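You operate a simulated robot arm through the tools that you are given. There is no shell and no other tool. Be economical: measure what you need, move in short steps, check, and stop when the job is done.

The job below is to be done with a simulated robot arm. You get a single attempt, and the scene is never put back.

TASK
Fold the checked cloth on the board.
Fine: yellow lever over and back, then the red one.

Only the result counts: the job must be done as asked and must still hold three seconds after the hand-in. Knocking over, shifting, dropping, spilling or breaking anything else fails it. Flat cloth is picked up by pressing the open fingertips on it (5 to 10 N) and closing them slowly along it; thin cloth reads only 2 to 8 mm in the jaws.

THE ROBOT
A 7-joint arm with a two-finger parallel gripper, fixed in place. Base frame: the origin is at the foot of the arm, x ahead of it, y to its left, z up. Readings come in cm, rad, newtons and seconds.
With the tool pointing down near the work surface it reaches from about 22 to 74 cm from the base axis. Its first joint turns from -2.897 to 2.897 rad. Payload 1.57 kg.
The TCP is the grasp point between the finger pads, 3 cm short of the fingertips. In the tool frame z runs along the fingers and y along their closing line. The gripper opens to 11 cm. The fingers are 2.4 cm wide and 1.2 cm thick; the gripper's body (4.8 by 11.2 cm) begins 7.8 cm behind the TCP.
Orientation is that of the tool frame in the base frame, as a unit quaternion [w, x, y, z]. With the fingers straight down and closing along the base's y, the tool's x points along the base's -x, its y along +y and its z along -z.

THE INTERFACE
- The arm moves only by the tool apply_moves. Its argument "moves" is a list of rows, each a list of 3 entries, a list of its own where there are three numbers: the turn, a rotation vector about the tool's x, y, z in rad, then the shift along the tool's x, y, z in mm, then the opening, from 0 (shut) to 1 (fully open). In form: [[[rx, ry, rz], [dx, dy, dz], hand], ...]. A call has 1 to 10 rows; each row shifts and turns the commanded pose from where the row before left it, along the tool's axes as they then stand. A row lasts 0.2 s, in which the tool goes at most 5 cm and 0.15 rad; a call with a longer step from one row to the next is refused whole, and so is a gripper value outside its range. A pose out of reach is approached as far as the arm can. The call stops where the force on the tool passes 90 N (or 10 N more than at its start, if that is more) or the arm is blocked; 0.2 s more then pass. Each finger travels about 4.5 cm/s and halts on what it meets, pressing with about 25 N; the grip force reading is that of the motor and also rises with nothing between the fingers. The clock runs only during rows and for 0.2 s after the last one: add rows that do not move to give the fingers time. The reply holds the time, the measured pose of the TCP, the force on the tool along the base axes, the opening and the grip force, in the units named above and with some noise.
- Cameras (640 x 400 px; columns grow to the right, rows downward): "scene" is fixed at [22.19, 50.09, 137.63]; the picture's right is [-0.38, -0.93, 0.00], its down [-0.83, 0.34, -0.45] and it looks along [0.41, -0.17, -0.90] (base axes); focal length 214 px, centre (320, 200). "wrist" rides on the gripper at [7, 1.6, -14.1] in the tool frame; the picture's right is [-0.23, 0.97, 0.00], its down [-0.85, -0.20, -0.48] and it looks along [-0.47, -0.11, 0.88] (tool axes); focal length 222 px, centre (320, 200). There is no depth. A picture from a camera that has moved, and an enlarged one, comes with that camera's place and axes in the base frame and with its lens.
- snapshot(camera): a new picture of that camera. No time passes.
- lift_body(by): slides the trunk up (or, below 0, down) by that many cm; the arm rides with it, the base frame stays. It gives what a move gives, with no picture.
- zoom(camera, box): a new picture of the part [left, top, right, bottom] of that camera's present view, enlarged. No time passes.
- close_job(): hands the job in; it is judged then, once.

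Work in short steps. Places have to be worked out from the pictures, the camera data and where the tool is seen: move nearer, look again, correct. Check each grasp and each placing, and mend what went wrong. You have 120 turns and 68 pictures in all, those below and enlarged ones among them. Open the gripper and draw the arm clear of the work before you hand the job in, unless the task says otherwise; then end with one line.

The tools are called after "Call:" by a JSON object that holds its "fn" and its "kwargs". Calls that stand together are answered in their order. apply_moves: Moves the arm, as the interface text tells. Its arguments: {"type":"object","properties":{"moves":{"type":"array","items":{"type":"array"}}},"required":["moves"]} The other tools are called the same way: lift_body (by) slides the trunk up or down; snapshot (camera) takes a picture; zoom (camera, box) takes an enlarged picture of a part of a camera's view; close_job () hands the job in.

At the start:

```text
time: 0.0
tool_pos: [40.56, 38.09, 112.59]
tool_rot: [0.0, 0.0, 1.0, 0.0]
wrist_force: [0.5, -0.2, 0.0]
opening: 10.99
grip_force: 0.0
trunk travel left (down, up): [-52.5, 6.5]
```

scene: 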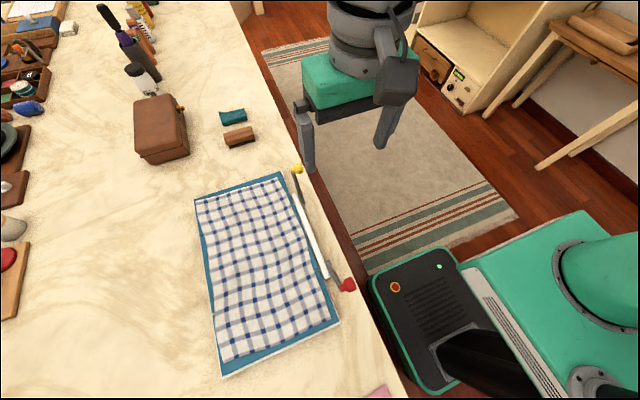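
wrist: 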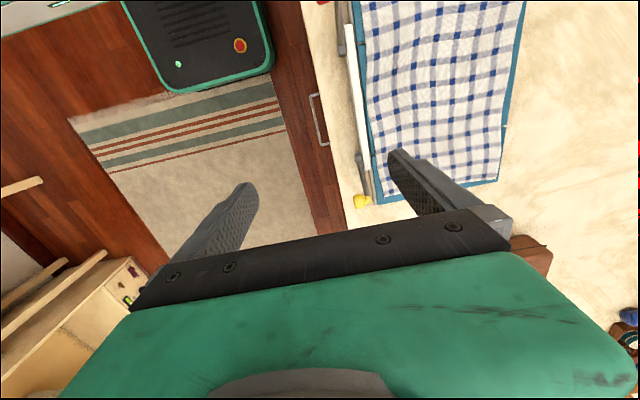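

The scene shows a blue folding board with a checked cloth on it and two levers (yellow and red) along its near edge. I'll zoom in to understand the mechanism.

Call:
{"fn": "zoom", "kwargs": {"camera": "scene", "box": [180, 150, 380, 390]}}

Call:
{"fn": "zoom", "kwargs": {"camera": "wrist", "box": [300, 0, 560, 220]}}

```text
1.67 times, centred on (280, 270) of scene
camera zoom: at [22.19, 50.09, 137.63], right [-0.38, -0.93, 0.0], down [-0.83, 0.34, -0.45], along [0.41, -0.17, -0.9], focal length 358 px, centre (387, 83)
```

zoom: 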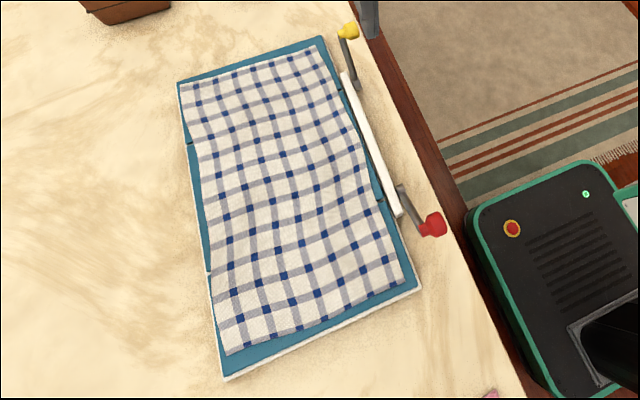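

```text
1.82 times, centred on (430, 110) of wrist
camera zoom: at [33.65, 39.65, 126.74], right [0.23, 0.97, 0.0], down [0.85, -0.2, 0.48], along [0.47, -0.11, -0.88], focal length 404 px, centre (120, 364)
```

zoom: 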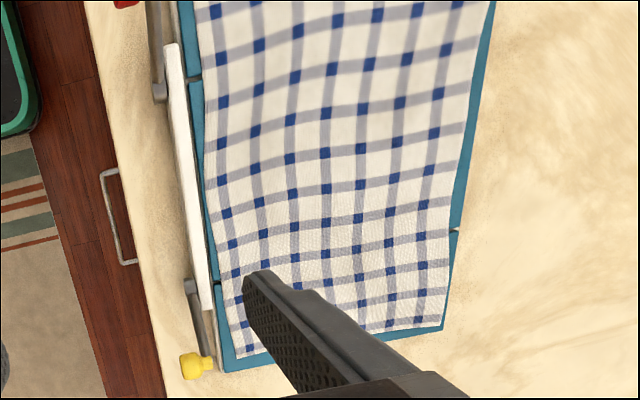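

The board is axis-aligned: hinges lie near x≈48.5 and x≈30, running along y. Each lever is about 10.5 cm long, sits at y≈43–45 and swings in the xz plane. I plan to point the tool along +y, grip a knob from the table-edge side and swing it in an arc. First I turn the tool horizontal.

Call:
{"fn": "apply_moves", "kwargs": {"moves": [[[-0.15, 0, 0], [0, -10, 0], 1], [[-0.15, 0, 0], [0, -10, 0], 1], [[-0.15, 0, 0], [0, -10, 0], 1], [[-0.15, 0, 0], [0, -10, 0], 1], [[-0.15, 0, 0], [0, 0, -10], 1], [[-0.15, 0, 0], [0, 0, -10], 1], [[-0.15, 0, 0], [0, 0, -10], 1], [[-0.15, 0, 0], [0, 0, -10], 0.8], [[-0.15, 0, 0], [0, 0, -10], 0.6], [[-0.15, 0, 0], [0, 0, -10], 0.5]]}}

```text
time: 1.3
tool_pos: [43.0, 31.57, 125.64]
tool_rot: [0.0, -0.001, 0.962, 0.274]
wrist_force: [13.6, 24.0, -31.0]
opening: 11.01
grip_force: 0.1
out of reach, approached as far as the arm can: row 2, 3, 4, 5, 6
trunk travel left (down, up): [-52.5, 6.5]
stopped in row 6: the force on the tool passed its limit (the readings are from after the stop); the commanded pose is now the measured one
```

The arm stopped and reported force and out of reach. I need to see what happened.

Call:
{"fn": "snapshot", "kwargs": {"camera": "scene"}}

Call:
{"fn": "snapshot", "kwargs": {"camera": "wrist"}}

```text
63 pictures are left
```

scene: 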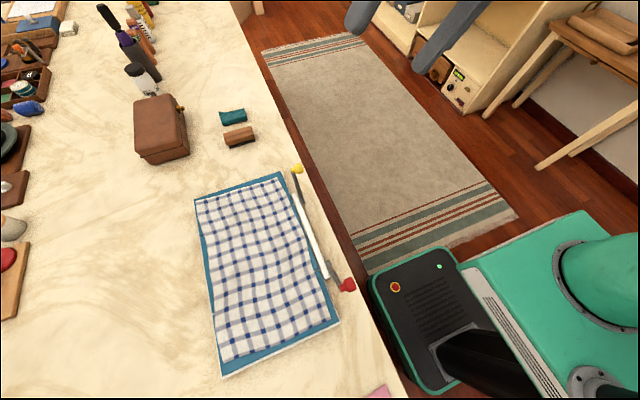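

```text
62 pictures are left
camera wrist: at [35.92, 25.52, 138.61], right [0.23, 0.83, 0.51], down [0.85, -0.42, 0.3], along [0.47, 0.37, -0.8], focal length 222 px, centre (320, 200)
```

wrist: 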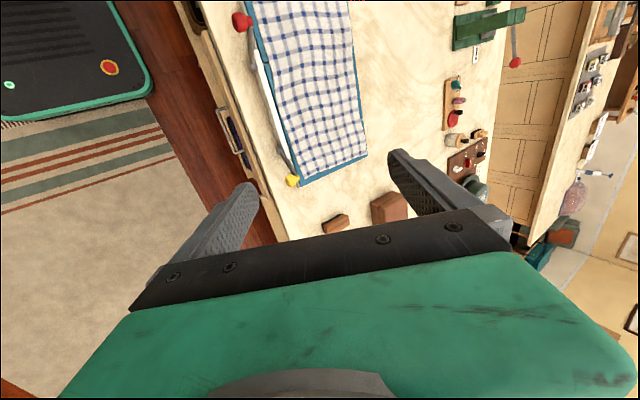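

Nothing was hit, so it looks like a joint limit. I'll test whether a turn about the tool axis frees it.

Call:
{"fn": "apply_moves", "kwargs": {"moves": [[[0, 0, 0], [0, 0, 0], 1], [[0, 0, -0.1], [0, 0, 0], 1], [[0, 0, -0.1], [0, 0, 0], 1]]}}

Call:
{"fn": "apply_moves", "kwargs": {"moves": [[[0, 0, 0.1], [0, 0, 0], 1], [[0, 0, 0.1], [0, 0, 0], 1], [[0, 0, 0.1], [0, 0, 0], 1], [[0, 0, 0.1], [0, 0, 0], 1]]}}

```text
time: 1.8
tool_pos: [43.02, 31.57, 125.71]
tool_rot: [0.004, -0.006, 0.962, 0.272]
wrist_force: [6.8, 4.3, -26.6]
opening: 11.0
grip_force: 0.0
trunk travel left (down, up): [-52.5, 6.5]
stopped in row 2: the force on the tool passed its limit (the readings are from after the stop); the commanded pose is now the measured one
```

```text
time: 2.8
tool_pos: [42.9, 31.6, 125.81]
tool_rot: [-0.052, 0.186, 0.944, 0.268]
wrist_force: [-0.5, -0.9, 0.1]
opening: 11.02
grip_force: 0.0
trunk travel left (down, up): [-52.5, 6.5]
```

Turning about +z is free, so I'll bring the tool x axis up by a quarter turn that way. After that I'll continue tilting to horizontal.

Call:
{"fn": "apply_moves", "kwargs": {"moves": [[[0, 0, 0.146], [0, 0, 0], 0.9], [[0, 0, 0.146], [0, 0, 0], 0.8], [[0, 0, 0.146], [0, 0, 0], 0.7], [[0, 0, 0.146], [0, 0, 0], 0.6], [[0, 0, 0.146], [0, 0, 0], 0.5], [[0, 0, 0.146], [0, 0, 0], 0.5], [[0, 0, 0.146], [0, 0, 0], 0.5], [[0, 0, 0.146], [0, 0, 0], 0.5]]}}

Call:
{"fn": "apply_moves", "kwargs": {"moves": [[[0, 0.1, 0], [0, 0, 0], 0.5], [[0, 0.1, 0], [0, 0, 0], 0.5], [[0, 0.1, 0], [0, 0, 0], 0.5], [[0, 0.1, 0], [0, 0, 0], 0.5], [[0, 0.1, 0], [0, 0, 0], 0.5], [[0, 0.1, 0], [0, 0, 0], 0.5], [[0, 0.1, 0], [0, 0, 0], 0.5], [[0, 0.1, 0], [0, 0, 0], 0.5], [[0, 0.1, 0], [0, 0, 0], 0.5], [[0, 0.1, 0], [0, 0, 0], 0.5]]}}

```text
time: 4.6
tool_pos: [42.88, 31.58, 125.8]
tool_rot: [-0.192, 0.675, 0.685, 0.194]
wrist_force: [0.4, -0.5, -0.4]
opening: 5.51
grip_force: 0.0
trunk travel left (down, up): [-52.5, 6.5]
```

```text
time: 6.8
tool_pos: [42.7, 31.65, 125.75]
tool_rot: [-0.191, 0.675, 0.685, 0.196]
wrist_force: [0.1, -0.1, -0.3]
opening: 5.53
grip_force: 0.1
out of reach, approached as far as the arm can: row 1, 2, 3, 4, 5, 6, 7, 8, 9, 10
trunk travel left (down, up): [-52.5, 6.5]
```

The tilt is limited by the wrist because the forearm points too steeply down. Lowering the trunk levels the forearm, so I'll lower it 15 cm; the TCP stays at y≈31, outside the table edge and well above it.

Call:
{"fn": "lift_body", "kwargs": {"by": -15}}

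Call:
{"fn": "apply_moves", "kwargs": {"moves": [[[0, 0.1, 0], [0, 0, 0], 0.5], [[0, 0.1, 0], [0, 0, 0], 0.5], [[0, 0.1, 0], [0, 0, 0], 0.5]]}}

```text
time: 8.6
tool_pos: [42.77, 31.61, 110.71]
tool_rot: [-0.191, 0.675, 0.685, 0.195]
wrist_force: [0.8, 0.1, 0.0]
opening: 5.52
grip_force: 0.0
trunk travel left (down, up): [-37.5, 21.5]
```

```text
time: 9.3
tool_pos: [42.72, 31.6, 110.8]
tool_rot: [-0.192, 0.675, 0.685, 0.195]
wrist_force: [0.1, -0.6, -0.5]
opening: 5.5
grip_force: 0.1
out of reach, approached as far as the arm can: row 1, 2, 3
trunk travel left (down, up): [-37.5, 21.5]
```

The arm-relative pose is unchanged, so I'll move outward (tool +y is base +x) toward x≈58 while tilting.

Call:
{"fn": "apply_moves", "kwargs": {"moves": [[[0, 0, 0], [0, 20, 0], 0.5], [[0, 0, 0], [0, 20, 0], 0.5], [[0, 0, 0], [0, 20, 0], 0.5], [[0, 0, 0], [0, 20, 0], 0.5], [[0, 0, 0], [0, 20, 0], 0.5], [[0, 0, 0], [0, 20, 0], 0.5], [[0, 0, 0], [0, 20, 0], 0.5]]}}

Call:
{"fn": "apply_moves", "kwargs": {"moves": [[[0, 0.1, 0], [0, 0, 0], 0.5], [[0, 0.1, 0], [0, 0, 0], 0.5], [[0, 0.1, 0], [0, 0, 0], 0.5], [[0, 0.1, 0], [0, 0, 0], 0.5], [[0, 0.1, 0], [0, 0, 0], 0.5]]}}

Call:
{"fn": "snapshot", "kwargs": {"camera": "scene"}}

```text
time: 10.9
tool_pos: [46.68, 31.8, 110.8]
tool_rot: [-0.187, 0.676, 0.686, 0.193]
wrist_force: [-1.1, 0.3, -0.1]
opening: 5.52
grip_force: 0.0
out of reach, approached as far as the arm can: row 3, 4, 5, 6, 7
trunk travel left (down, up): [-37.5, 21.5]
```

```text
time: 12.2
tool_pos: [46.69, 31.85, 110.82]
tool_rot: [-0.188, 0.676, 0.686, 0.193]
wrist_force: [-0.6, 0.4, 0.1]
opening: 5.51
grip_force: 0.2
out of reach, approached as far as the arm can: row 1, 2, 3, 4, 5
trunk travel left (down, up): [-37.5, 21.5]
```

```text
61 pictures are left
```

scene: 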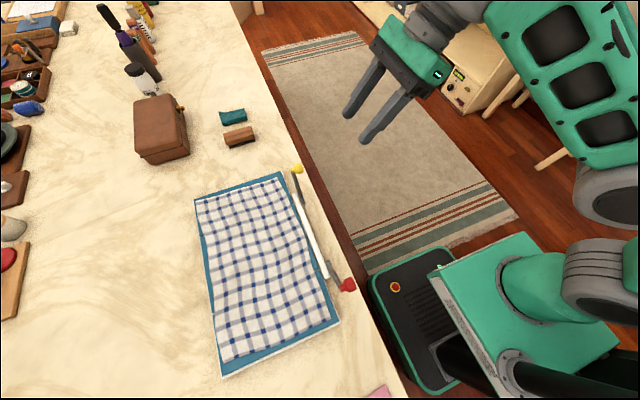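

The arm seems stuck because it is high relative to its own base. I'll descend straight down beside the table (y≈32, off the edge), then try tilting again.

Call:
{"fn": "apply_moves", "kwargs": {"moves": [[[0, 0, 0], [-10.3, 0, 17.1], 0.5], [[0, 0, 0], [-10.3, 0, 17.1], 0.5], [[0, 0, 0], [-10.3, 0, 17.1], 0.5], [[0, 0, 0], [-10.3, 0, 17.1], 0.5], [[0, 0, 0], [-10.3, 0, 17.1], 0.5], [[0, 0.05, 0], [0, 0, 0], 0.5], [[0, 0.05, 0], [0, 0, 0], 0.5], [[0, 0.05, 0], [0, 0, 0], 0.5]]}}

```text
time: 13.9
tool_pos: [48.9, 30.84, 107.92]
tool_rot: [-0.183, 0.677, 0.688, 0.188]
wrist_force: [-0.5, 0.4, -0.2]
opening: 5.5
grip_force: 0.1
out of reach, approached as far as the arm can: row 1, 2, 3, 4, 5, 6, 8
trunk travel left (down, up): [-37.5, 21.5]
```

A joint is pinned. I'll return to tool-down to free the arm, then explore again.

Call:
{"fn": "apply_moves", "kwargs": {"moves": [[[0, -0.13, 0], [0, 0, 0], 0.5], [[0, -0.13, 0], [0, 0, 0], 0.5], [[0, -0.13, 0], [0, 0, 0], 0.5], [[0, -0.13, 0], [0, 0, 0], 0.5], [[0, 0, 0], [0, 0, 0], 0.5]]}}

Call:
{"fn": "apply_moves", "kwargs": {"moves": [[[0, 0, 0], [0, 0, 20], 0.5], [[0, 0, 0], [0, 0, 20], 0.5], [[0, 0, 0], [0, 0, 20], 0.5], [[0, 0, 0], [0, 0, 0], 0.5]]}}

```text
time: 15.2
tool_pos: [49.05, 30.86, 108.05]
tool_rot: [-0.012, 0.703, 0.711, 0.017]
wrist_force: [0.2, -0.9, -0.8]
opening: 5.51
grip_force: 0.1
trunk travel left (down, up): [-37.5, 21.5]
```

```text
time: 16.1
tool_pos: [48.87, 30.92, 101.97]
tool_rot: [0.001, 0.703, 0.711, 0.007]
wrist_force: [0.0, -0.3, 0.3]
opening: 5.49
grip_force: 0.0
trunk travel left (down, up): [-37.5, 21.5]
```

Freed. I'll go lower relative to the arm (z≈88, still off the table at y≈31) and retry the tilt.

Call:
{"fn": "apply_moves", "kwargs": {"moves": [[[0, 0, 0], [0, 0, 25], 0.5], [[0, 0, 0], [0, 0, 25], 0.5], [[0, 0, 0], [0, 0, 25], 0.5], [[0, 0, 0], [0, 0, 25], 0.5], [[0, 0, 0], [0, 0, 25], 0.5]]}}

Call:
{"fn": "apply_moves", "kwargs": {"moves": [[[0, 0.1, 0], [0, 0, 0], 0.5], [[0, 0.1, 0], [0, 0, 0], 0.5], [[0, 0.1, 0], [0, 0, 0], 0.5], [[0, 0.1, 0], [0, 0, 0], 0.5], [[0, 0.1, 0], [0, 0, 0], 0.5], [[0, 0.1, 0], [0, 0, 0], 0.5], [[0, 0.1, 0], [0, 0, 0], 0.5], [[0, 0.1, 0], [0, 0, 0], 0.5], [[0, 0.1, 0], [0, 0, 0], 0.5], [[0, 0.1, 0], [0, 0, 0], 0.5]]}}

```text
time: 17.4
tool_pos: [49.18, 31.08, 89.38]
tool_rot: [0.001, 0.703, 0.711, 0.008]
wrist_force: [0.3, -0.3, -0.4]
opening: 5.48
grip_force: 0.0
trunk travel left (down, up): [-37.5, 21.5]
```

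```text
time: 19.6
tool_pos: [56.96, 32.16, 101.33]
tool_rot: [-0.177, 0.681, 0.69, 0.173]
wrist_force: [0.1, -0.2, 0.3]
opening: 5.53
grip_force: 0.1
out of reach, approached as far as the arm can: row 1, 2, 3, 4, 5, 6, 7, 8, 9, 10
trunk travel left (down, up): [-37.5, 21.5]
```

Horizontal isn't reachable, but I don't need it. Pointing straight down and closing along x, the fingers can grip the knob (y≈42.5) outside the lever arm and carry it through the arc, with the knob turning in the pads. I'll level the tool, restore the trunk and go look at the yellow knob.

Call:
{"fn": "apply_moves", "kwargs": {"moves": [[[0, -0.125, 0], [0, 0, 0], 0.5], [[0, -0.125, 0], [0, 0, 0], 0.5], [[0, -0.125, 0], [0, 0, 0], 0.5], [[0, -0.125, 0], [0, 0, 0], 0.5], [[0, 0, 0], [0, 0, 0], 0.5]]}}

Call:
{"fn": "lift_body", "kwargs": {"by": 15}}

```text
time: 20.8
tool_pos: [57.02, 32.09, 101.28]
tool_rot: [-0.013, 0.702, 0.712, 0.01]
wrist_force: [0.7, 0.0, 0.1]
opening: 5.47
grip_force: 0.0
trunk travel left (down, up): [-37.5, 21.5]
```

```text
time: 22.5
tool_pos: [57.04, 32.16, 116.21]
tool_rot: [-0.014, 0.702, 0.712, 0.009]
wrist_force: [-0.3, -0.1, -0.2]
opening: 5.49
grip_force: 0.0
trunk travel left (down, up): [-52.5, 6.5]
```

Moving above the yellow knob estimate (58.2, 42.5) at z≈100 and taking pictures.

Call:
{"fn": "apply_moves", "kwargs": {"moves": [[[0, -0.032, 0.014], [0, 0, 0], 0.5], [[0, 0, 0], [26, 3, 30], 0.5], [[0, 0, 0], [26, 3, 30], 0.5], [[0, 0, 0], [26, 3, 30], 0.5], [[0, 0, 0], [26, 2, 30], 0.5], [[0, 0, 0], [0, 0, 40], 0.5], [[0, 0, 0], [0, 0, 0], 0.5]]}}

Call:
{"fn": "snapshot", "kwargs": {"camera": "wrist"}}

Call:
{"fn": "zoom", "kwargs": {"camera": "scene", "box": [250, 120, 370, 220]}}

```text
time: 24.1
tool_pos: [57.69, 42.44, 100.05]
tool_rot: [-0.002, 0.707, 0.707, -0.003]
wrist_force: [-0.9, -0.7, -0.3]
opening: 5.49
grip_force: 0.0
out of reach, approached as far as the arm can: row 5
trunk travel left (down, up): [-52.5, 6.5]
```

```text
60 pictures are left
camera wrist: at [59.47, 49.4, 114.14], right [0.97, -0.23, -0.01], down [-0.2, -0.86, 0.48], along [-0.11, -0.47, -0.88], focal length 222 px, centre (320, 200)
```

wrist: 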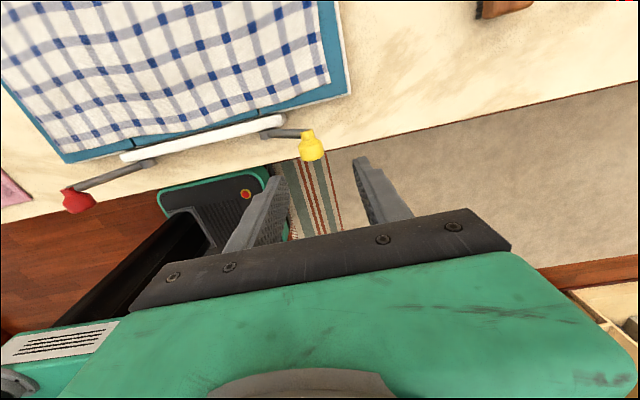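

```text
4.00 times, centred on (310, 170) of scene
camera zoom: at [22.19, 50.09, 137.63], right [-0.38, -0.93, 0.0], down [-0.83, 0.34, -0.45], along [0.41, -0.17, -0.9], focal length 858 px, centre (360, 320)
```

zoom: 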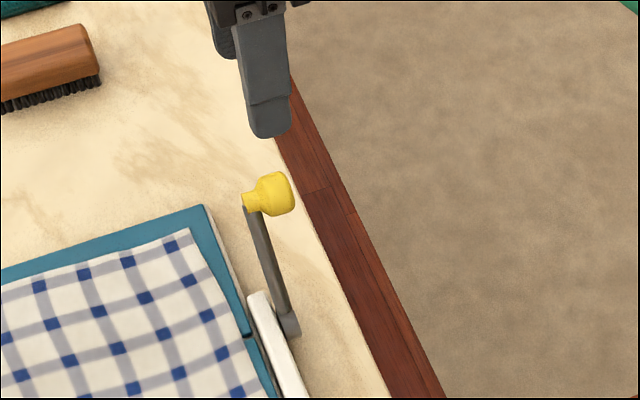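

Triangulating both views puts the yellow knob at about (56.8, 42.3, 86.8). I'll zoom to locate the pivot.

Call:
{"fn": "zoom", "kwargs": {"camera": "wrist", "box": [230, 90, 350, 170]}}

Call:
{"fn": "zoom", "kwargs": {"camera": "wrist", "box": [50, 130, 210, 230]}}

Call:
{"fn": "zoom", "kwargs": {"camera": "scene", "box": [290, 220, 380, 310]}}

```text
5.00 times, centred on (290, 130) of wrist
camera zoom: at [59.47, 49.4, 114.14], right [0.97, -0.23, -0.01], down [-0.2, -0.86, 0.48], along [-0.11, -0.47, -0.88], focal length 1111 px, centre (470, 550)
```

zoom: 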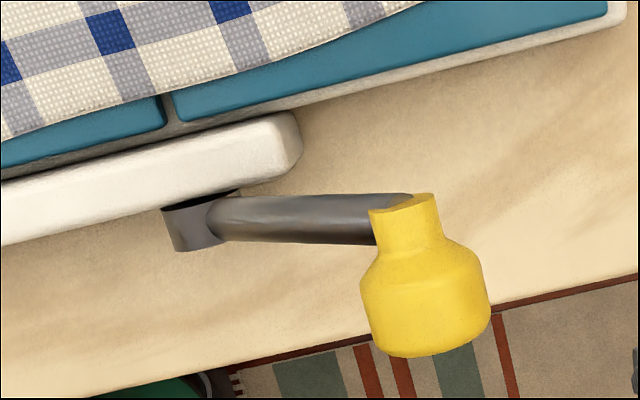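

```text
4.00 times, centred on (130, 180) of wrist
camera zoom: at [59.47, 49.4, 114.14], right [0.97, -0.23, -0.01], down [-0.2, -0.86, 0.48], along [-0.11, -0.47, -0.88], focal length 888 px, centre (1080, 280)
```

zoom: 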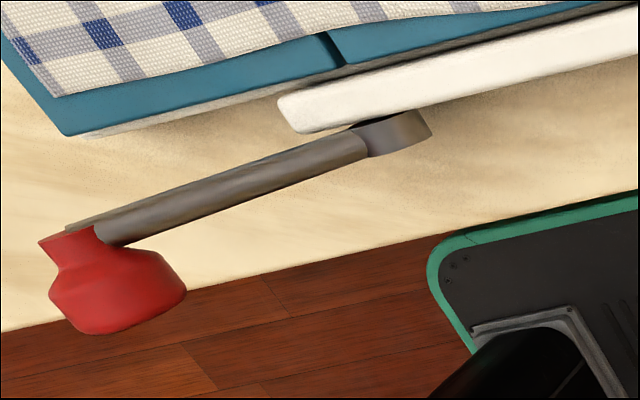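

```text
4.44 times, centred on (335, 265) of scene
camera zoom: at [22.19, 50.09, 137.63], right [-0.38, -0.93, 0.0], down [-0.83, 0.34, -0.45], along [0.41, -0.17, -0.9], focal length 953 px, centre (253, -89)
```

zoom: 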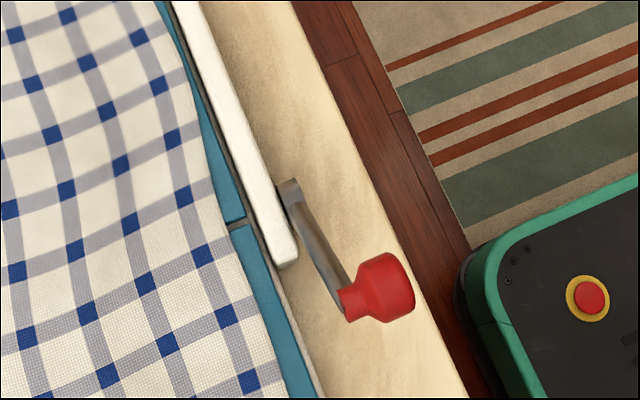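

Comparing views, the lever slants upward, so the knob is probably higher: about (54.6, 42.6, 90). I'll shift over that estimate, lower a little to tips ≈94, and compare knob and fingers directly.

Call:
{"fn": "apply_moves", "kwargs": {"moves": [[[0, 0, 0], [0, -16, 0], 0.5], [[0, 0, 0], [0, -15, 0], 0.5], [[0, 0, 0], [0, 0, 15], 0.5], [[0, 0, 0], [0, 0, 15], 0.5], [[0, 0, 0], [0, 0, 0], 0.5]]}}

Call:
{"fn": "zoom", "kwargs": {"camera": "wrist", "box": [240, 100, 420, 212]}}

Call:
{"fn": "zoom", "kwargs": {"camera": "scene", "box": [250, 120, 370, 220]}}

```text
time: 25.3
tool_pos: [56.04, 43.8, 97.42]
tool_rot: [-0.001, 0.707, 0.707, -0.002]
wrist_force: [0.2, -0.3, 0.6]
opening: 5.51
grip_force: 0.1
out of reach, approached as far as the arm can: row 1, 2, 3
trunk travel left (down, up): [-52.5, 6.5]
```

```text
3.56 times, centred on (330, 156) of wrist
camera zoom: at [57.83, 50.65, 111.61], right [0.97, -0.23, -0.01], down [-0.2, -0.85, 0.48], along [-0.12, -0.47, -0.88], focal length 790 px, centre (284, 356)
```

zoom: 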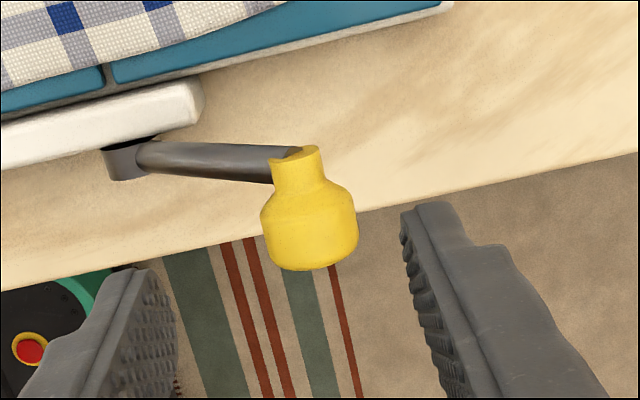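

```text
4.00 times, centred on (310, 170) of scene
camera zoom: at [22.19, 50.09, 137.63], right [-0.38, -0.93, 0.0], down [-0.83, 0.34, -0.45], along [0.41, -0.17, -0.9], focal length 858 px, centre (360, 320)
```

zoom: 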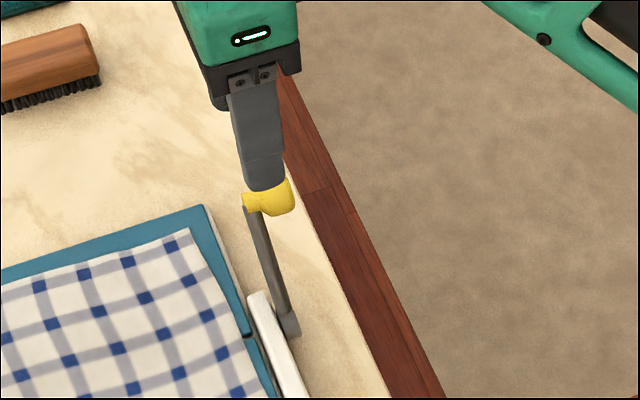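

The arm is against a joint limit again near here. I'll test which direction is free: a small turn about +z, then the −x shift.

Call:
{"fn": "apply_moves", "kwargs": {"moves": [[[0, 0, 0.1], [0, 0, -5], 0.5], [[0, 0, 0.1], [0, 0, 0], 0.5], [[0, 0, 0], [0, 0, 0], 0.5]]}}

Call:
{"fn": "apply_moves", "kwargs": {"moves": [[[0, 0, 0], [0, -10, 0], 0.5], [[0, 0, 0], [0, 0, 0], 0.5]]}}

Call:
{"fn": "snapshot", "kwargs": {"camera": "scene"}}

```text
time: 26.1
tool_pos: [55.98, 43.6, 98.06]
tool_rot: [-0.002, 0.775, 0.632, -0.005]
wrist_force: [-1.1, -0.2, 0.5]
opening: 5.48
grip_force: 0.0
trunk travel left (down, up): [-52.5, 6.5]
```

```text
time: 26.7
tool_pos: [55.51, 44.25, 98.1]
tool_rot: [-0.003, 0.774, 0.633, -0.002]
wrist_force: [0.4, -0.8, 0.1]
opening: 5.5
grip_force: 0.0
out of reach, approached as far as the arm can: row 1
trunk travel left (down, up): [-52.5, 6.5]
```

```text
53 pictures are left
```

scene: 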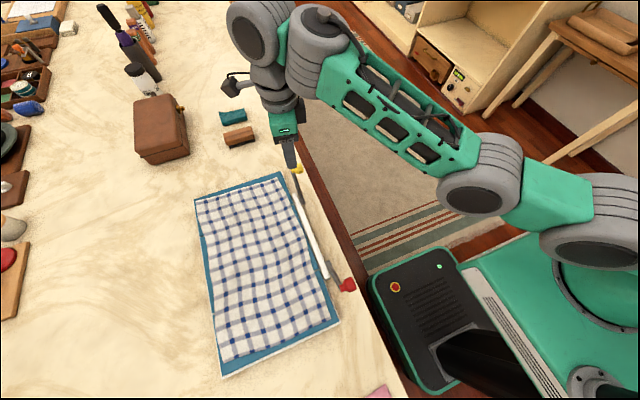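

The arm has drifted into a poor elbow posture after the tilting attempts. I'll rise and retreat toward the start area to recover it.

Call:
{"fn": "apply_moves", "kwargs": {"moves": [[[0, 0, 0], [0, 0, -25], 0.5], [[0, 0, 0], [0, 0, -25], 0.5], [[0, 0, 0], [0, 0, -25], 0.5], [[0, 0, 0], [0, 0, -25], 0.5], [[0, 0, 0], [0, 0, 0], 0.5]]}}

Call:
{"fn": "apply_moves", "kwargs": {"moves": [[[0, 0, -0.1], [0, 0, 0], 0.5], [[0, 0, -0.1], [0, 0, 0], 0.5], [[0, 0, 0], [0, -25, 0], 0.5], [[0, 0, 0], [0, -25, 0], 0.5], [[0, 0, 0], [0, -25, 0], 0.5], [[0, 0, 0], [0, 0, 0], 0.5]]}}

```text
time: 27.9
tool_pos: [54.92, 43.66, 108.01]
tool_rot: [-0.002, 0.774, 0.633, -0.002]
wrist_force: [-0.6, -0.9, 0.7]
opening: 5.48
grip_force: 0.1
out of reach, approached as far as the arm can: row 4
trunk travel left (down, up): [-52.5, 6.5]
```

```text
time: 29.3
tool_pos: [47.4, 43.76, 107.94]
tool_rot: [-0.001, 0.707, 0.707, -0.002]
wrist_force: [0.4, -0.5, 0.0]
opening: 5.51
grip_force: 0.0
trunk travel left (down, up): [-52.5, 6.5]
```

Working back from the limits, the arm is simply near full stretch: its shoulder is around z≈88. Raising the trunk fully helps, then I'll descend at smaller radius before moving out to the knob.

Call:
{"fn": "lift_body", "kwargs": {"by": 6.5}}

Call:
{"fn": "apply_moves", "kwargs": {"moves": [[[0, 0, 0], [-14, 0, 30], 0.5], [[0, 0, 0], [0, 0, 30], 0.5], [[0, 0, 0], [0, 0, 30], 0.5], [[0, 0, 0], [0, 0, 30], 0.5], [[0, 0, 0], [0, 0, 30], 0.5], [[0, 0, 0], [0, 23, 0], 0.5], [[0, 0, 0], [0, 25, 0], 0.5], [[0, 0, 0], [0, 25, 0], 0.5], [[0, 0, 0], [0, 0, 0], 0.5]]}}

Call:
{"fn": "zoom", "kwargs": {"camera": "wrist", "box": [240, 100, 420, 212]}}

Call:
{"fn": "zoom", "kwargs": {"camera": "scene", "box": [250, 120, 370, 220]}}

```text
time: 30.3
tool_pos: [47.39, 43.78, 114.47]
tool_rot: [-0.001, 0.707, 0.707, -0.003]
wrist_force: [-1.0, -0.3, -0.1]
opening: 5.5
grip_force: 0.2
trunk travel left (down, up): [-59.0, 0.0]
```

```text
time: 32.3
tool_pos: [55.85, 43.62, 100.27]
tool_rot: [-0.002, 0.707, 0.707, -0.002]
wrist_force: [-0.3, -0.3, 0.2]
opening: 5.51
grip_force: 0.0
out of reach, approached as far as the arm can: row 5
trunk travel left (down, up): [-59.0, 0.0]
```

```text
3.56 times, centred on (330, 156) of wrist
camera zoom: at [57.49, 50.45, 114.42], right [0.97, -0.23, -0.01], down [-0.2, -0.86, 0.48], along [-0.11, -0.47, -0.88], focal length 790 px, centre (284, 356)
```

zoom: 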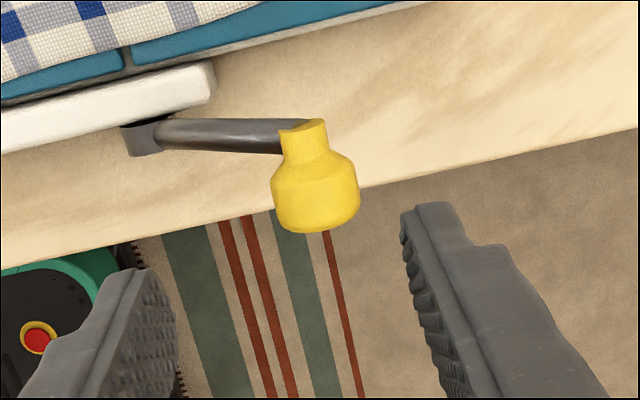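

```text
4.00 times, centred on (310, 170) of scene
camera zoom: at [22.19, 50.09, 137.63], right [-0.38, -0.93, 0.0], down [-0.83, 0.34, -0.45], along [0.41, -0.17, -0.9], focal length 858 px, centre (360, 320)
```

zoom: 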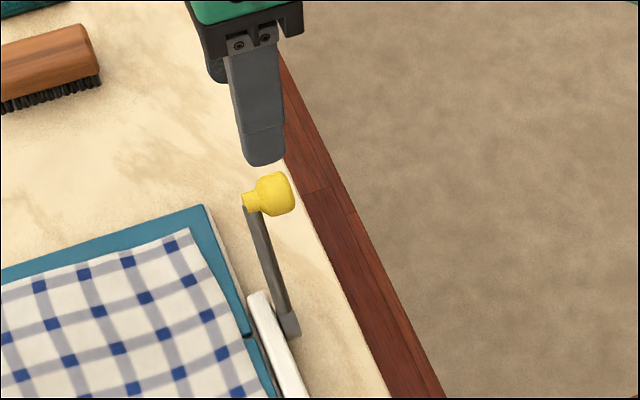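

Here descending at smaller radius is refused, so a wrist or elbow limit is in play in this posture. I'll go back to the starting pose and orientation, and test descending and turning from there.

Call:
{"fn": "apply_moves", "kwargs": {"moves": [[[0, 0, 0], [0, -25, -25], 0.5], [[0, 0, 0], [0, -25, -25], 0.5], [[0, 0, 0], [0, -25, -25], 0.5], [[0, 0, -0.14], [0, -25, -25], 0.5], [[0, 0, -0.14], [0, -25, 0], 0.5], [[0, 0, -0.14], [0, -25, 0], 0.5], [[0, 0, -0.14], [0, 0, 0], 0.5], [[0, 0, -0.14], [0, 0, 0], 0.5], [[0, 0, -0.14], [0, 0, 0], 0.5], [[0, 0, 0], [0, 0, 0], 0.5]]}}

Call:
{"fn": "apply_moves", "kwargs": {"moves": [[[0, 0, -0.14], [0, 0, 0], 0.5], [[0, 0, -0.14], [0, 0, 0], 0.5], [[0, 0, -0.14], [0, 0, 0], 0.5], [[0, 0, -0.14], [0, 0, 0], 0.5], [[0, 0, -0.14], [0, 0, 0], 0.5], [[0, 0, 0], [0, 0, 0], 0.5]]}}

Call:
{"fn": "snapshot", "kwargs": {"camera": "scene"}}

```text
time: 34.5
tool_pos: [40.99, 42.46, 110.16]
tool_rot: [-0.003, 0.357, 0.934, 0.0]
wrist_force: [0.0, -0.1, 0.6]
opening: 5.48
grip_force: 0.1
trunk travel left (down, up): [-59.0, 0.0]
```

```text
time: 35.9
tool_pos: [40.98, 42.39, 110.14]
tool_rot: [-0.003, 0.015, 1.0, 0.0]
wrist_force: [0.3, -0.7, 0.1]
opening: 5.52
grip_force: 0.1
trunk travel left (down, up): [-59.0, 0.0]
```

```text
50 pictures are left
```

scene: 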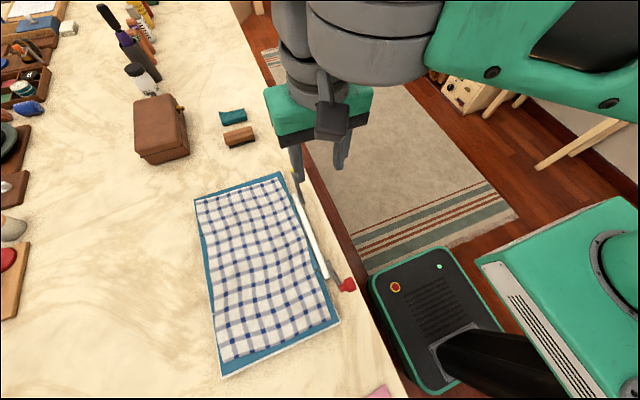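

Descending test at y≈37, staying just off the lever line.

Call:
{"fn": "apply_moves", "kwargs": {"moves": [[[0, 0, 0], [0, -25, 0], 0.5], [[0, 0, 0], [0, -30, 0], 0.5], [[0, 0, 0], [0, 0, 30], 0.5], [[0, 0, 0], [0, 0, 30], 0.5], [[0, 0, 0], [0, 0, 30], 0.5], [[0, 0, 0], [0, 0, 30], 0.5], [[0, 0, 0], [0, 0, 0], 0.5]]}}

```text
time: 37.5
tool_pos: [43.73, 40.07, 106.58]
tool_rot: [-0.008, 0.016, 1.0, -0.007]
wrist_force: [-0.8, 0.4, 0.0]
opening: 5.52
grip_force: 0.0
out of reach, approached as far as the arm can: row 3, 4, 5, 6
trunk travel left (down, up): [-59.0, 0.0]
```

So the tool cannot go low relative to the arm; lowering the trunk is the way to work low. I'll rise, back off to y≈35, then lower the trunk by 18.5 cm.

Call:
{"fn": "apply_moves", "kwargs": {"moves": [[[0, 0, 0], [0, 0, -20], 0.5], [[0, 0, 0], [0, -25, -10], 0.5], [[0, 0, 0], [0, -25, 0], 0.5], [[0, 0, 0], [0, 0, 0], 0.5]]}}

Call:
{"fn": "lift_body", "kwargs": {"by": -18.5}}

```text
time: 38.5
tool_pos: [43.66, 35.02, 109.55]
tool_rot: [-0.002, 0.017, 1.0, 0.0]
wrist_force: [0.5, -0.4, 0.3]
opening: 5.5
grip_force: 0.0
trunk travel left (down, up): [-59.0, 0.0]
```

```text
time: 40.6
tool_pos: [43.62, 35.11, 90.96]
tool_rot: [-0.003, 0.016, 1.0, 0.0]
wrist_force: [-0.1, 0.0, -0.5]
opening: 5.49
grip_force: 0.1
trunk travel left (down, up): [-40.5, 18.5]
```

Good, z=91 is reachable now. I'll rise to ~98, turn the tool so the fingers close along x, then go out to the knob.

Call:
{"fn": "apply_moves", "kwargs": {"moves": [[[0, 0, 0.14], [0, 0, -10], 0.5], [[0, 0, 0.14], [0, 0, -10], 0.5], [[0, 0, 0.14], [0, 0, -10], 0.5], [[0, 0, 0.14], [0, 0, -10], 0.5], [[0, 0, 0.14], [0, 0, -10], 0.5], [[0, 0, 0.14], [0, 0, -10], 0.5], [[0, 0, 0.14], [0, 0, 0], 0.5], [[0, 0, 0.14], [0, 0, 0], 0.5], [[0, 0, 0.14], [0, 0, 0], 0.5], [[0, 0, 0.14], [0, 0, 0], 0.5]]}}

Call:
{"fn": "apply_moves", "kwargs": {"moves": [[[0, 0, 0.14], [0, 0, 0], 0.5], [[0, 0, 0], [24, 30, 0], 0.5], [[0, 0, 0], [24, 30, 0], 0.5], [[0, 0, 0], [24, 30, 0], 0.5], [[0, 0, 0], [0, 20, 0], 0.5], [[0, 0, 0], [0, 0, 0], 0.5]]}}

Call:
{"fn": "zoom", "kwargs": {"camera": "wrist", "box": [240, 100, 420, 212]}}

Call:
{"fn": "zoom", "kwargs": {"camera": "scene", "box": [250, 120, 370, 220]}}

```text
time: 42.8
tool_pos: [43.63, 35.11, 96.94]
tool_rot: [-0.003, 0.656, 0.755, -0.001]
wrist_force: [0.3, 1.1, 0.0]
opening: 5.47
grip_force: 0.1
trunk travel left (down, up): [-40.5, 18.5]
```

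```text
time: 44.2
tool_pos: [54.6, 42.43, 96.88]
tool_rot: [-0.002, 0.707, 0.707, -0.002]
wrist_force: [-0.9, 0.0, -0.5]
opening: 5.51
grip_force: 0.0
trunk travel left (down, up): [-40.5, 18.5]
```

```text
3.56 times, centred on (330, 156) of wrist
camera zoom: at [56.32, 49.33, 111.05], right [0.97, -0.23, -0.01], down [-0.2, -0.86, 0.48], along [-0.12, -0.47, -0.88], focal length 790 px, centre (284, 356)
```

zoom: 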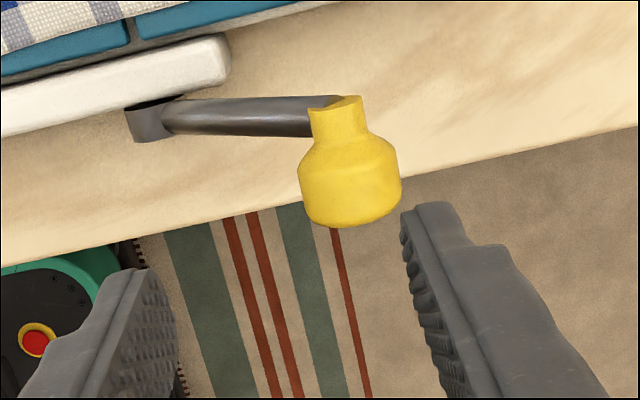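

```text
4.00 times, centred on (310, 170) of scene
camera zoom: at [22.19, 50.09, 137.63], right [-0.38, -0.93, 0.0], down [-0.83, 0.34, -0.45], along [0.41, -0.17, -0.9], focal length 858 px, centre (360, 320)
```

zoom: 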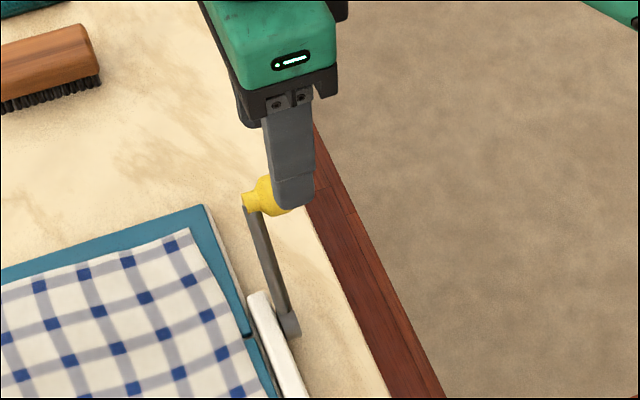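

The arm moves freely now. Against the finger midline the knob sits ~1.9 cm further +x, so it's at about (56.5, 42.2, 87.5). I'll shift and lower partway.

Call:
{"fn": "apply_moves", "kwargs": {"moves": [[[0, 0, 0], [0, 18, 0], 0.5], [[0, 0, 0], [-2, 0, 20], 0.5], [[0, 0, 0], [0, 0, 20], 0.5], [[0, 0, 0], [0, 0, 0], 0.5]]}}

Call:
{"fn": "zoom", "kwargs": {"camera": "wrist", "box": [240, 100, 420, 212]}}

Call:
{"fn": "zoom", "kwargs": {"camera": "scene", "box": [250, 120, 370, 220]}}

```text
time: 45.2
tool_pos: [55.92, 41.74, 92.74]
tool_rot: [-0.002, 0.707, 0.707, -0.002]
wrist_force: [-0.6, 0.1, -0.7]
opening: 5.46
grip_force: 0.0
out of reach, approached as far as the arm can: row 1
trunk travel left (down, up): [-40.5, 18.5]
```

```text
3.56 times, centred on (330, 156) of wrist
camera zoom: at [57.7, 48.72, 106.85], right [0.97, -0.23, -0.01], down [-0.2, -0.86, 0.48], along [-0.11, -0.47, -0.88], focal length 790 px, centre (284, 356)
```

zoom: 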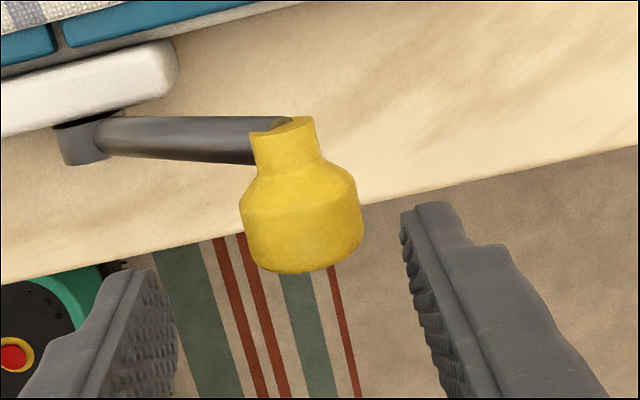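

```text
4.00 times, centred on (310, 170) of scene
camera zoom: at [22.19, 50.09, 137.63], right [-0.38, -0.93, 0.0], down [-0.83, 0.34, -0.45], along [0.41, -0.17, -0.9], focal length 858 px, centre (360, 320)
```

zoom: 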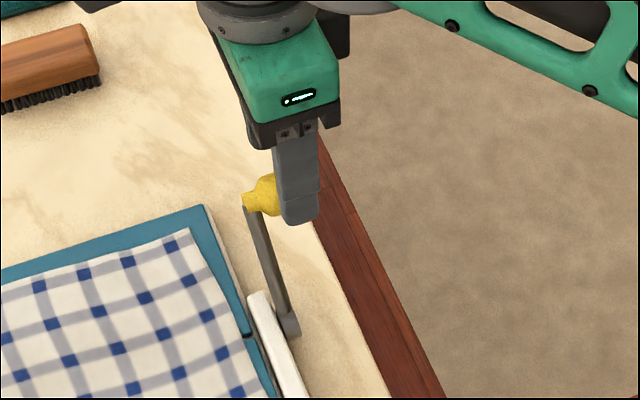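

Knob is nearly centred (x≈56.3, z≈87). I lower to TCP z≈88 with a +4 mm x shift and close on it.

Call:
{"fn": "apply_moves", "kwargs": {"moves": [[[0, 0, 0], [0, 0, 16], 0.5], [[0, 0, 0], [0, 0, 16], 0.5], [[0, 0, 0], [0, 0, 16], 0.5], [[0, 0, 0], [1, 4, 0], 0.5], [[0, 0, 0], [0, 0, 0], 0.5]]}}

Call:
{"fn": "snapshot", "kwargs": {"camera": "wrist"}}

```text
time: 46.4
tool_pos: [56.25, 41.84, 87.94]
tool_rot: [-0.002, 0.707, 0.707, -0.002]
wrist_force: [0.9, -0.3, 0.2]
opening: 5.51
grip_force: 0.1
trunk travel left (down, up): [-40.5, 18.5]
```

```text
45 pictures are left
camera wrist: at [58.01, 48.79, 102.1], right [0.97, -0.23, -0.01], down [-0.2, -0.86, 0.48], along [-0.11, -0.47, -0.88], focal length 222 px, centre (320, 200)
```

wrist: 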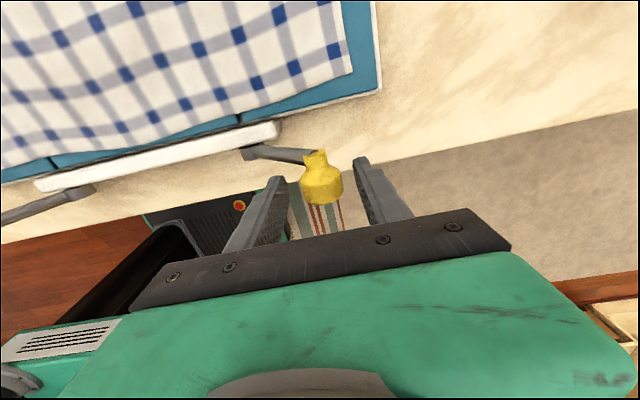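

Knob is between the pads. Closing.

Call:
{"fn": "apply_moves", "kwargs": {"moves": [[[0, 0, 0], [0, 0, 0], 0.4], [[0, 0, 0], [0, 0, 0], 0.3], [[0, 0, 0], [0, 0, 0], 0.2], [[0, 0, 0], [0, 0, 0], 0.1], [[0, 0, 0], [0, 0, 0], 0.1], [[0, 0, 0], [0, 0, 0], 0.1]]}}

Call:
{"fn": "snapshot", "kwargs": {"camera": "wrist"}}

```text
time: 47.8
tool_pos: [56.38, 41.8, 88.02]
tool_rot: [-0.002, 0.707, 0.707, -0.001]
wrist_force: [10.6, 2.4, 6.6]
opening: 2.9
grip_force: 38.5
trunk travel left (down, up): [-40.5, 18.5]
```

```text
44 pictures are left
camera wrist: at [58.1, 48.75, 102.21], right [0.97, -0.23, 0.0], down [-0.2, -0.86, 0.48], along [-0.11, -0.46, -0.88], focal length 222 px, centre (320, 200)
```

wrist: 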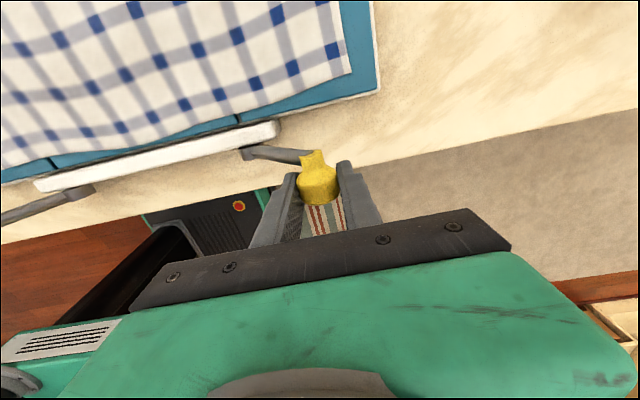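

Gripped (knob Ø≈2.9 cm). I start the arc gently, lifting with a slight −x drift, and read the forces to find the true radius.

Call:
{"fn": "apply_moves", "kwargs": {"moves": [[[0, 0, 0], [0, -2.9, -8.4], 0.1], [[0, 0, 0], [0, -4, -8], 0.1], [[0, 0, 0], [0, 0, 0], 0.1]]}}

Call:
{"fn": "zoom", "kwargs": {"camera": "scene", "box": [190, 120, 370, 270]}}

```text
time: 48.6
tool_pos: [55.32, 41.88, 88.95]
tool_rot: [-0.003, 0.707, 0.707, -0.009]
wrist_force: [-13.5, -12.5, -25.7]
opening: 2.91
grip_force: 38.6
trunk travel left (down, up): [-40.5, 18.5]
```

```text
2.67 times, centred on (280, 195) of scene
camera zoom: at [22.19, 50.09, 137.63], right [-0.38, -0.93, 0.0], down [-0.83, 0.34, -0.45], along [0.41, -0.17, -0.9], focal length 572 px, centre (427, 213)
```

zoom: 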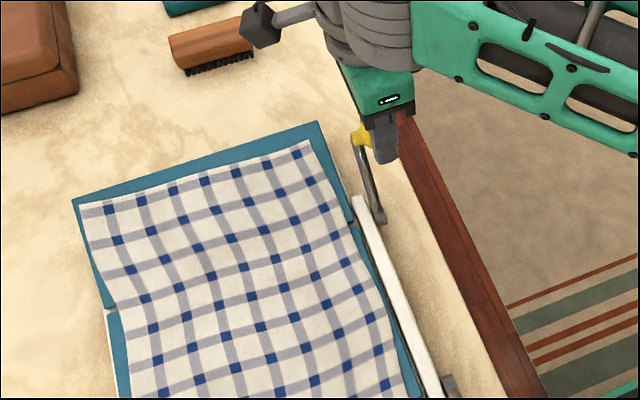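

The panel is starting to lift. Forces show the knob wants more −x; I'll check the grip with the wrist camera.

Call:
{"fn": "zoom", "kwargs": {"camera": "wrist", "box": [200, 80, 440, 230]}}

```text
2.67 times, centred on (320, 155) of wrist
camera zoom: at [57.26, 48.88, 103.11], right [0.97, -0.23, -0.01], down [-0.19, -0.85, 0.49], along [-0.12, -0.47, -0.87], focal length 592 px, centre (320, 320)
```

zoom: 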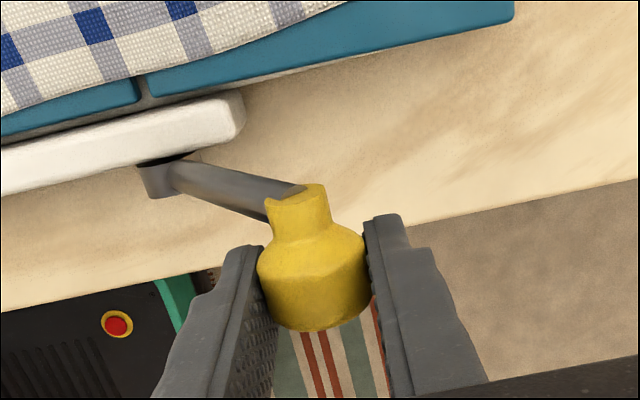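

Re-deriving from this view: the lever is ~7.6 cm long, rested at ~33° and is now ~47°, and the panel is raised ~15°. So it turns 1:1 about a pivot near x≈50. I continue the arc accordingly.

Call:
{"fn": "apply_moves", "kwargs": {"moves": [[[0, 0, 0], [0, -6.1, -5.1], 0.1], [[0, 0, 0], [0, -6.6, -4.4], 0.1], [[0, 0, 0], [0, -7, -3.8], 0.1], [[0, 0, 0], [0, 0, 0], 0.1]]}}

Call:
{"fn": "zoom", "kwargs": {"camera": "wrist", "box": [200, 80, 440, 230]}}

```text
time: 49.6
tool_pos: [53.73, 41.88, 90.76]
tool_rot: [-0.002, 0.706, 0.708, -0.003]
wrist_force: [-10.1, -1.0, -26.7]
opening: 2.91
grip_force: 38.8
trunk travel left (down, up): [-40.5, 18.5]
```

```text
2.67 times, centred on (320, 155) of wrist
camera zoom: at [55.51, 48.92, 104.92], right [0.97, -0.23, -0.01], down [-0.2, -0.85, 0.48], along [-0.11, -0.47, -0.88], focal length 592 px, centre (320, 320)
```

zoom: 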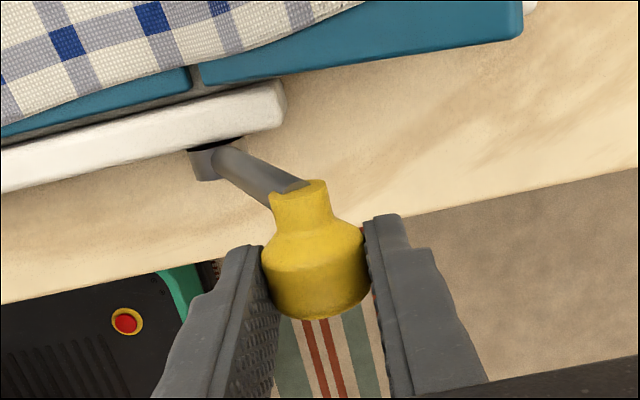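

It's following well. Continuing over the top of the arc.

Call:
{"fn": "apply_moves", "kwargs": {"moves": [[[0, 0, 0], [0, -7.4, -3.0], 0.1], [[0, 0, 0], [0, -7.6, -2.2], 0.1], [[0, 0, 0], [0, -7.8, -1.3], 0.1], [[0, 0, 0], [0, -8, -0.6], 0.1], [[0, 0, 0], [0, 0, 0], 0.1]]}}

Call:
{"fn": "snapshot", "kwargs": {"camera": "wrist"}}

Call:
{"fn": "snapshot", "kwargs": {"camera": "scene"}}

```text
time: 50.8
tool_pos: [50.8, 41.93, 91.95]
tool_rot: [-0.002, 0.707, 0.707, 0.002]
wrist_force: [4.1, -0.1, 5.6]
opening: 2.89
grip_force: 38.9
trunk travel left (down, up): [-40.5, 18.5]
```

```text
40 pictures are left
camera wrist: at [52.41, 48.8, 106.17], right [0.97, -0.23, 0.0], down [-0.2, -0.86, 0.47], along [-0.11, -0.46, -0.88], focal length 222 px, centre (320, 200)
```

wrist: 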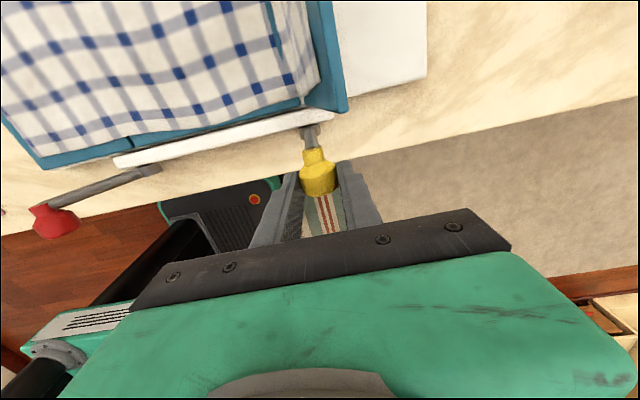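

```text
39 pictures are left
```

scene: 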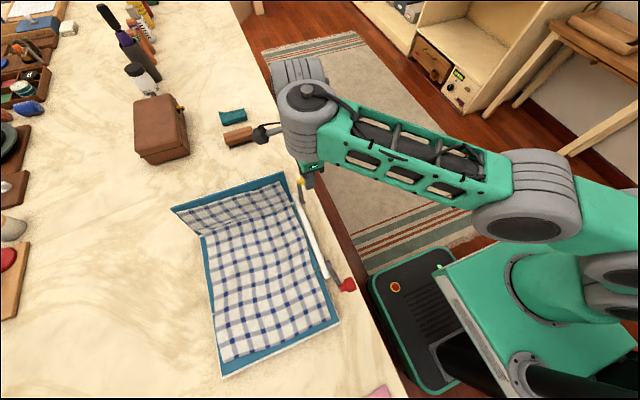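

The panel is ~57° up with the lever at vertical. Continuing down the other side in small steps.

Call:
{"fn": "apply_moves", "kwargs": {"moves": [[[0, 0, 0], [0, -9.2, 0.4], 0.1], [[0, 0, 0], [0, -9.2, 1.5], 0.1], [[0, 0, 0], [0, -8.9, 2.7], 0.1], [[0, 0, 0], [0, -8.5, 3.7], 0.1], [[0, 0, 0], [0, -8, 4.7], 0.1], [[0, 0, 0], [0, 0, 0], 0.1]]}}

Call:
{"fn": "snapshot", "kwargs": {"camera": "wrist"}}

Call:
{"fn": "zoom", "kwargs": {"camera": "scene", "box": [150, 150, 370, 300]}}

```text
time: 52.2
tool_pos: [46.22, 41.85, 90.53]
tool_rot: [-0.002, 0.706, 0.708, -0.002]
wrist_force: [-5.7, 4.0, 14.6]
opening: 2.9
grip_force: 38.7
trunk travel left (down, up): [-40.5, 18.5]
```

```text
38 pictures are left
camera wrist: at [47.9, 48.8, 104.63], right [0.97, -0.23, -0.01], down [-0.2, -0.86, 0.48], along [-0.11, -0.46, -0.88], focal length 222 px, centre (320, 200)
```

wrist: 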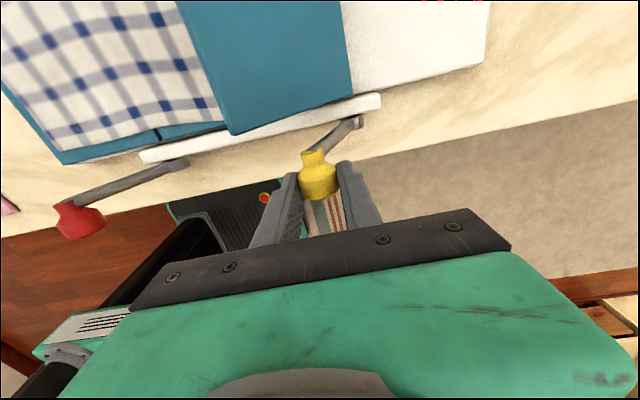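

```text
2.67 times, centred on (260, 225) of scene
camera zoom: at [22.19, 50.09, 137.63], right [-0.38, -0.93, 0.0], down [-0.83, 0.34, -0.45], along [0.41, -0.17, -0.9], focal length 572 px, centre (480, 133)
```

zoom: 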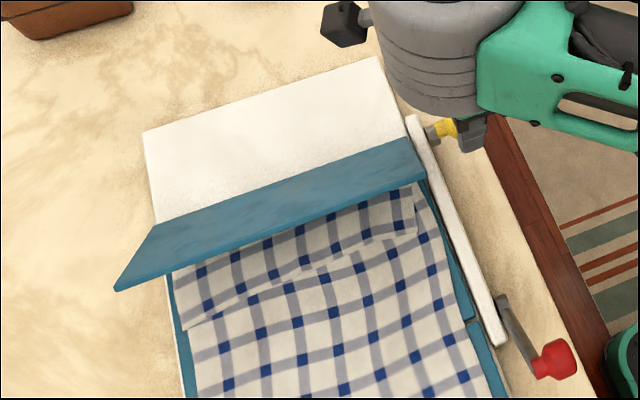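

The panel is past vertical and carrying the cloth. Continuing the descent.

Call:
{"fn": "apply_moves", "kwargs": {"moves": [[[0, 0, 0], [0, -7.4, 5.6], 0.1], [[0, 0, 0], [0, -6.6, 6.5], 0.1], [[0, 0, 0], [0, -5.8, 7.3], 0.1], [[0, 0, 0], [0, 0, 0], 0.1]]}}

Call:
{"fn": "zoom", "kwargs": {"camera": "wrist", "box": [160, 0, 480, 200]}}

Call:
{"fn": "zoom", "kwargs": {"camera": "scene", "box": [150, 150, 370, 300]}}

```text
time: 53.2
tool_pos: [43.99, 41.86, 88.64]
tool_rot: [-0.003, 0.706, 0.708, 0.0]
wrist_force: [-19.0, -0.3, 20.6]
opening: 2.89
grip_force: 38.6
trunk travel left (down, up): [-40.5, 18.5]
```

```text
2.00 times, centred on (320, 100) of wrist
camera zoom: at [45.68, 48.77, 102.84], right [0.97, -0.23, 0.0], down [-0.2, -0.86, 0.48], along [-0.11, -0.46, -0.88], focal length 444 px, centre (320, 400)
```

zoom: 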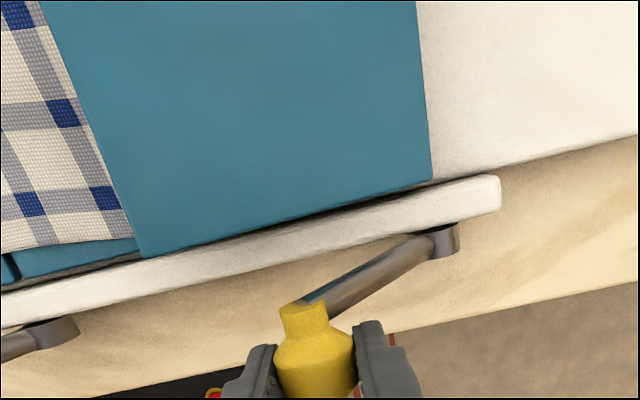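

```text
2.67 times, centred on (260, 225) of scene
camera zoom: at [22.19, 50.09, 137.63], right [-0.38, -0.93, 0.0], down [-0.83, 0.34, -0.45], along [0.41, -0.17, -0.9], focal length 572 px, centre (480, 133)
```

zoom: 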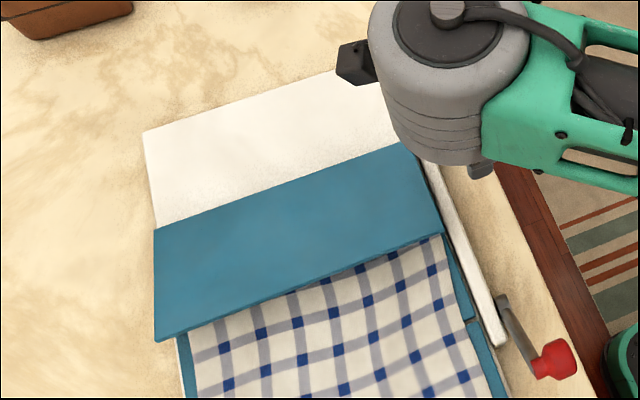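

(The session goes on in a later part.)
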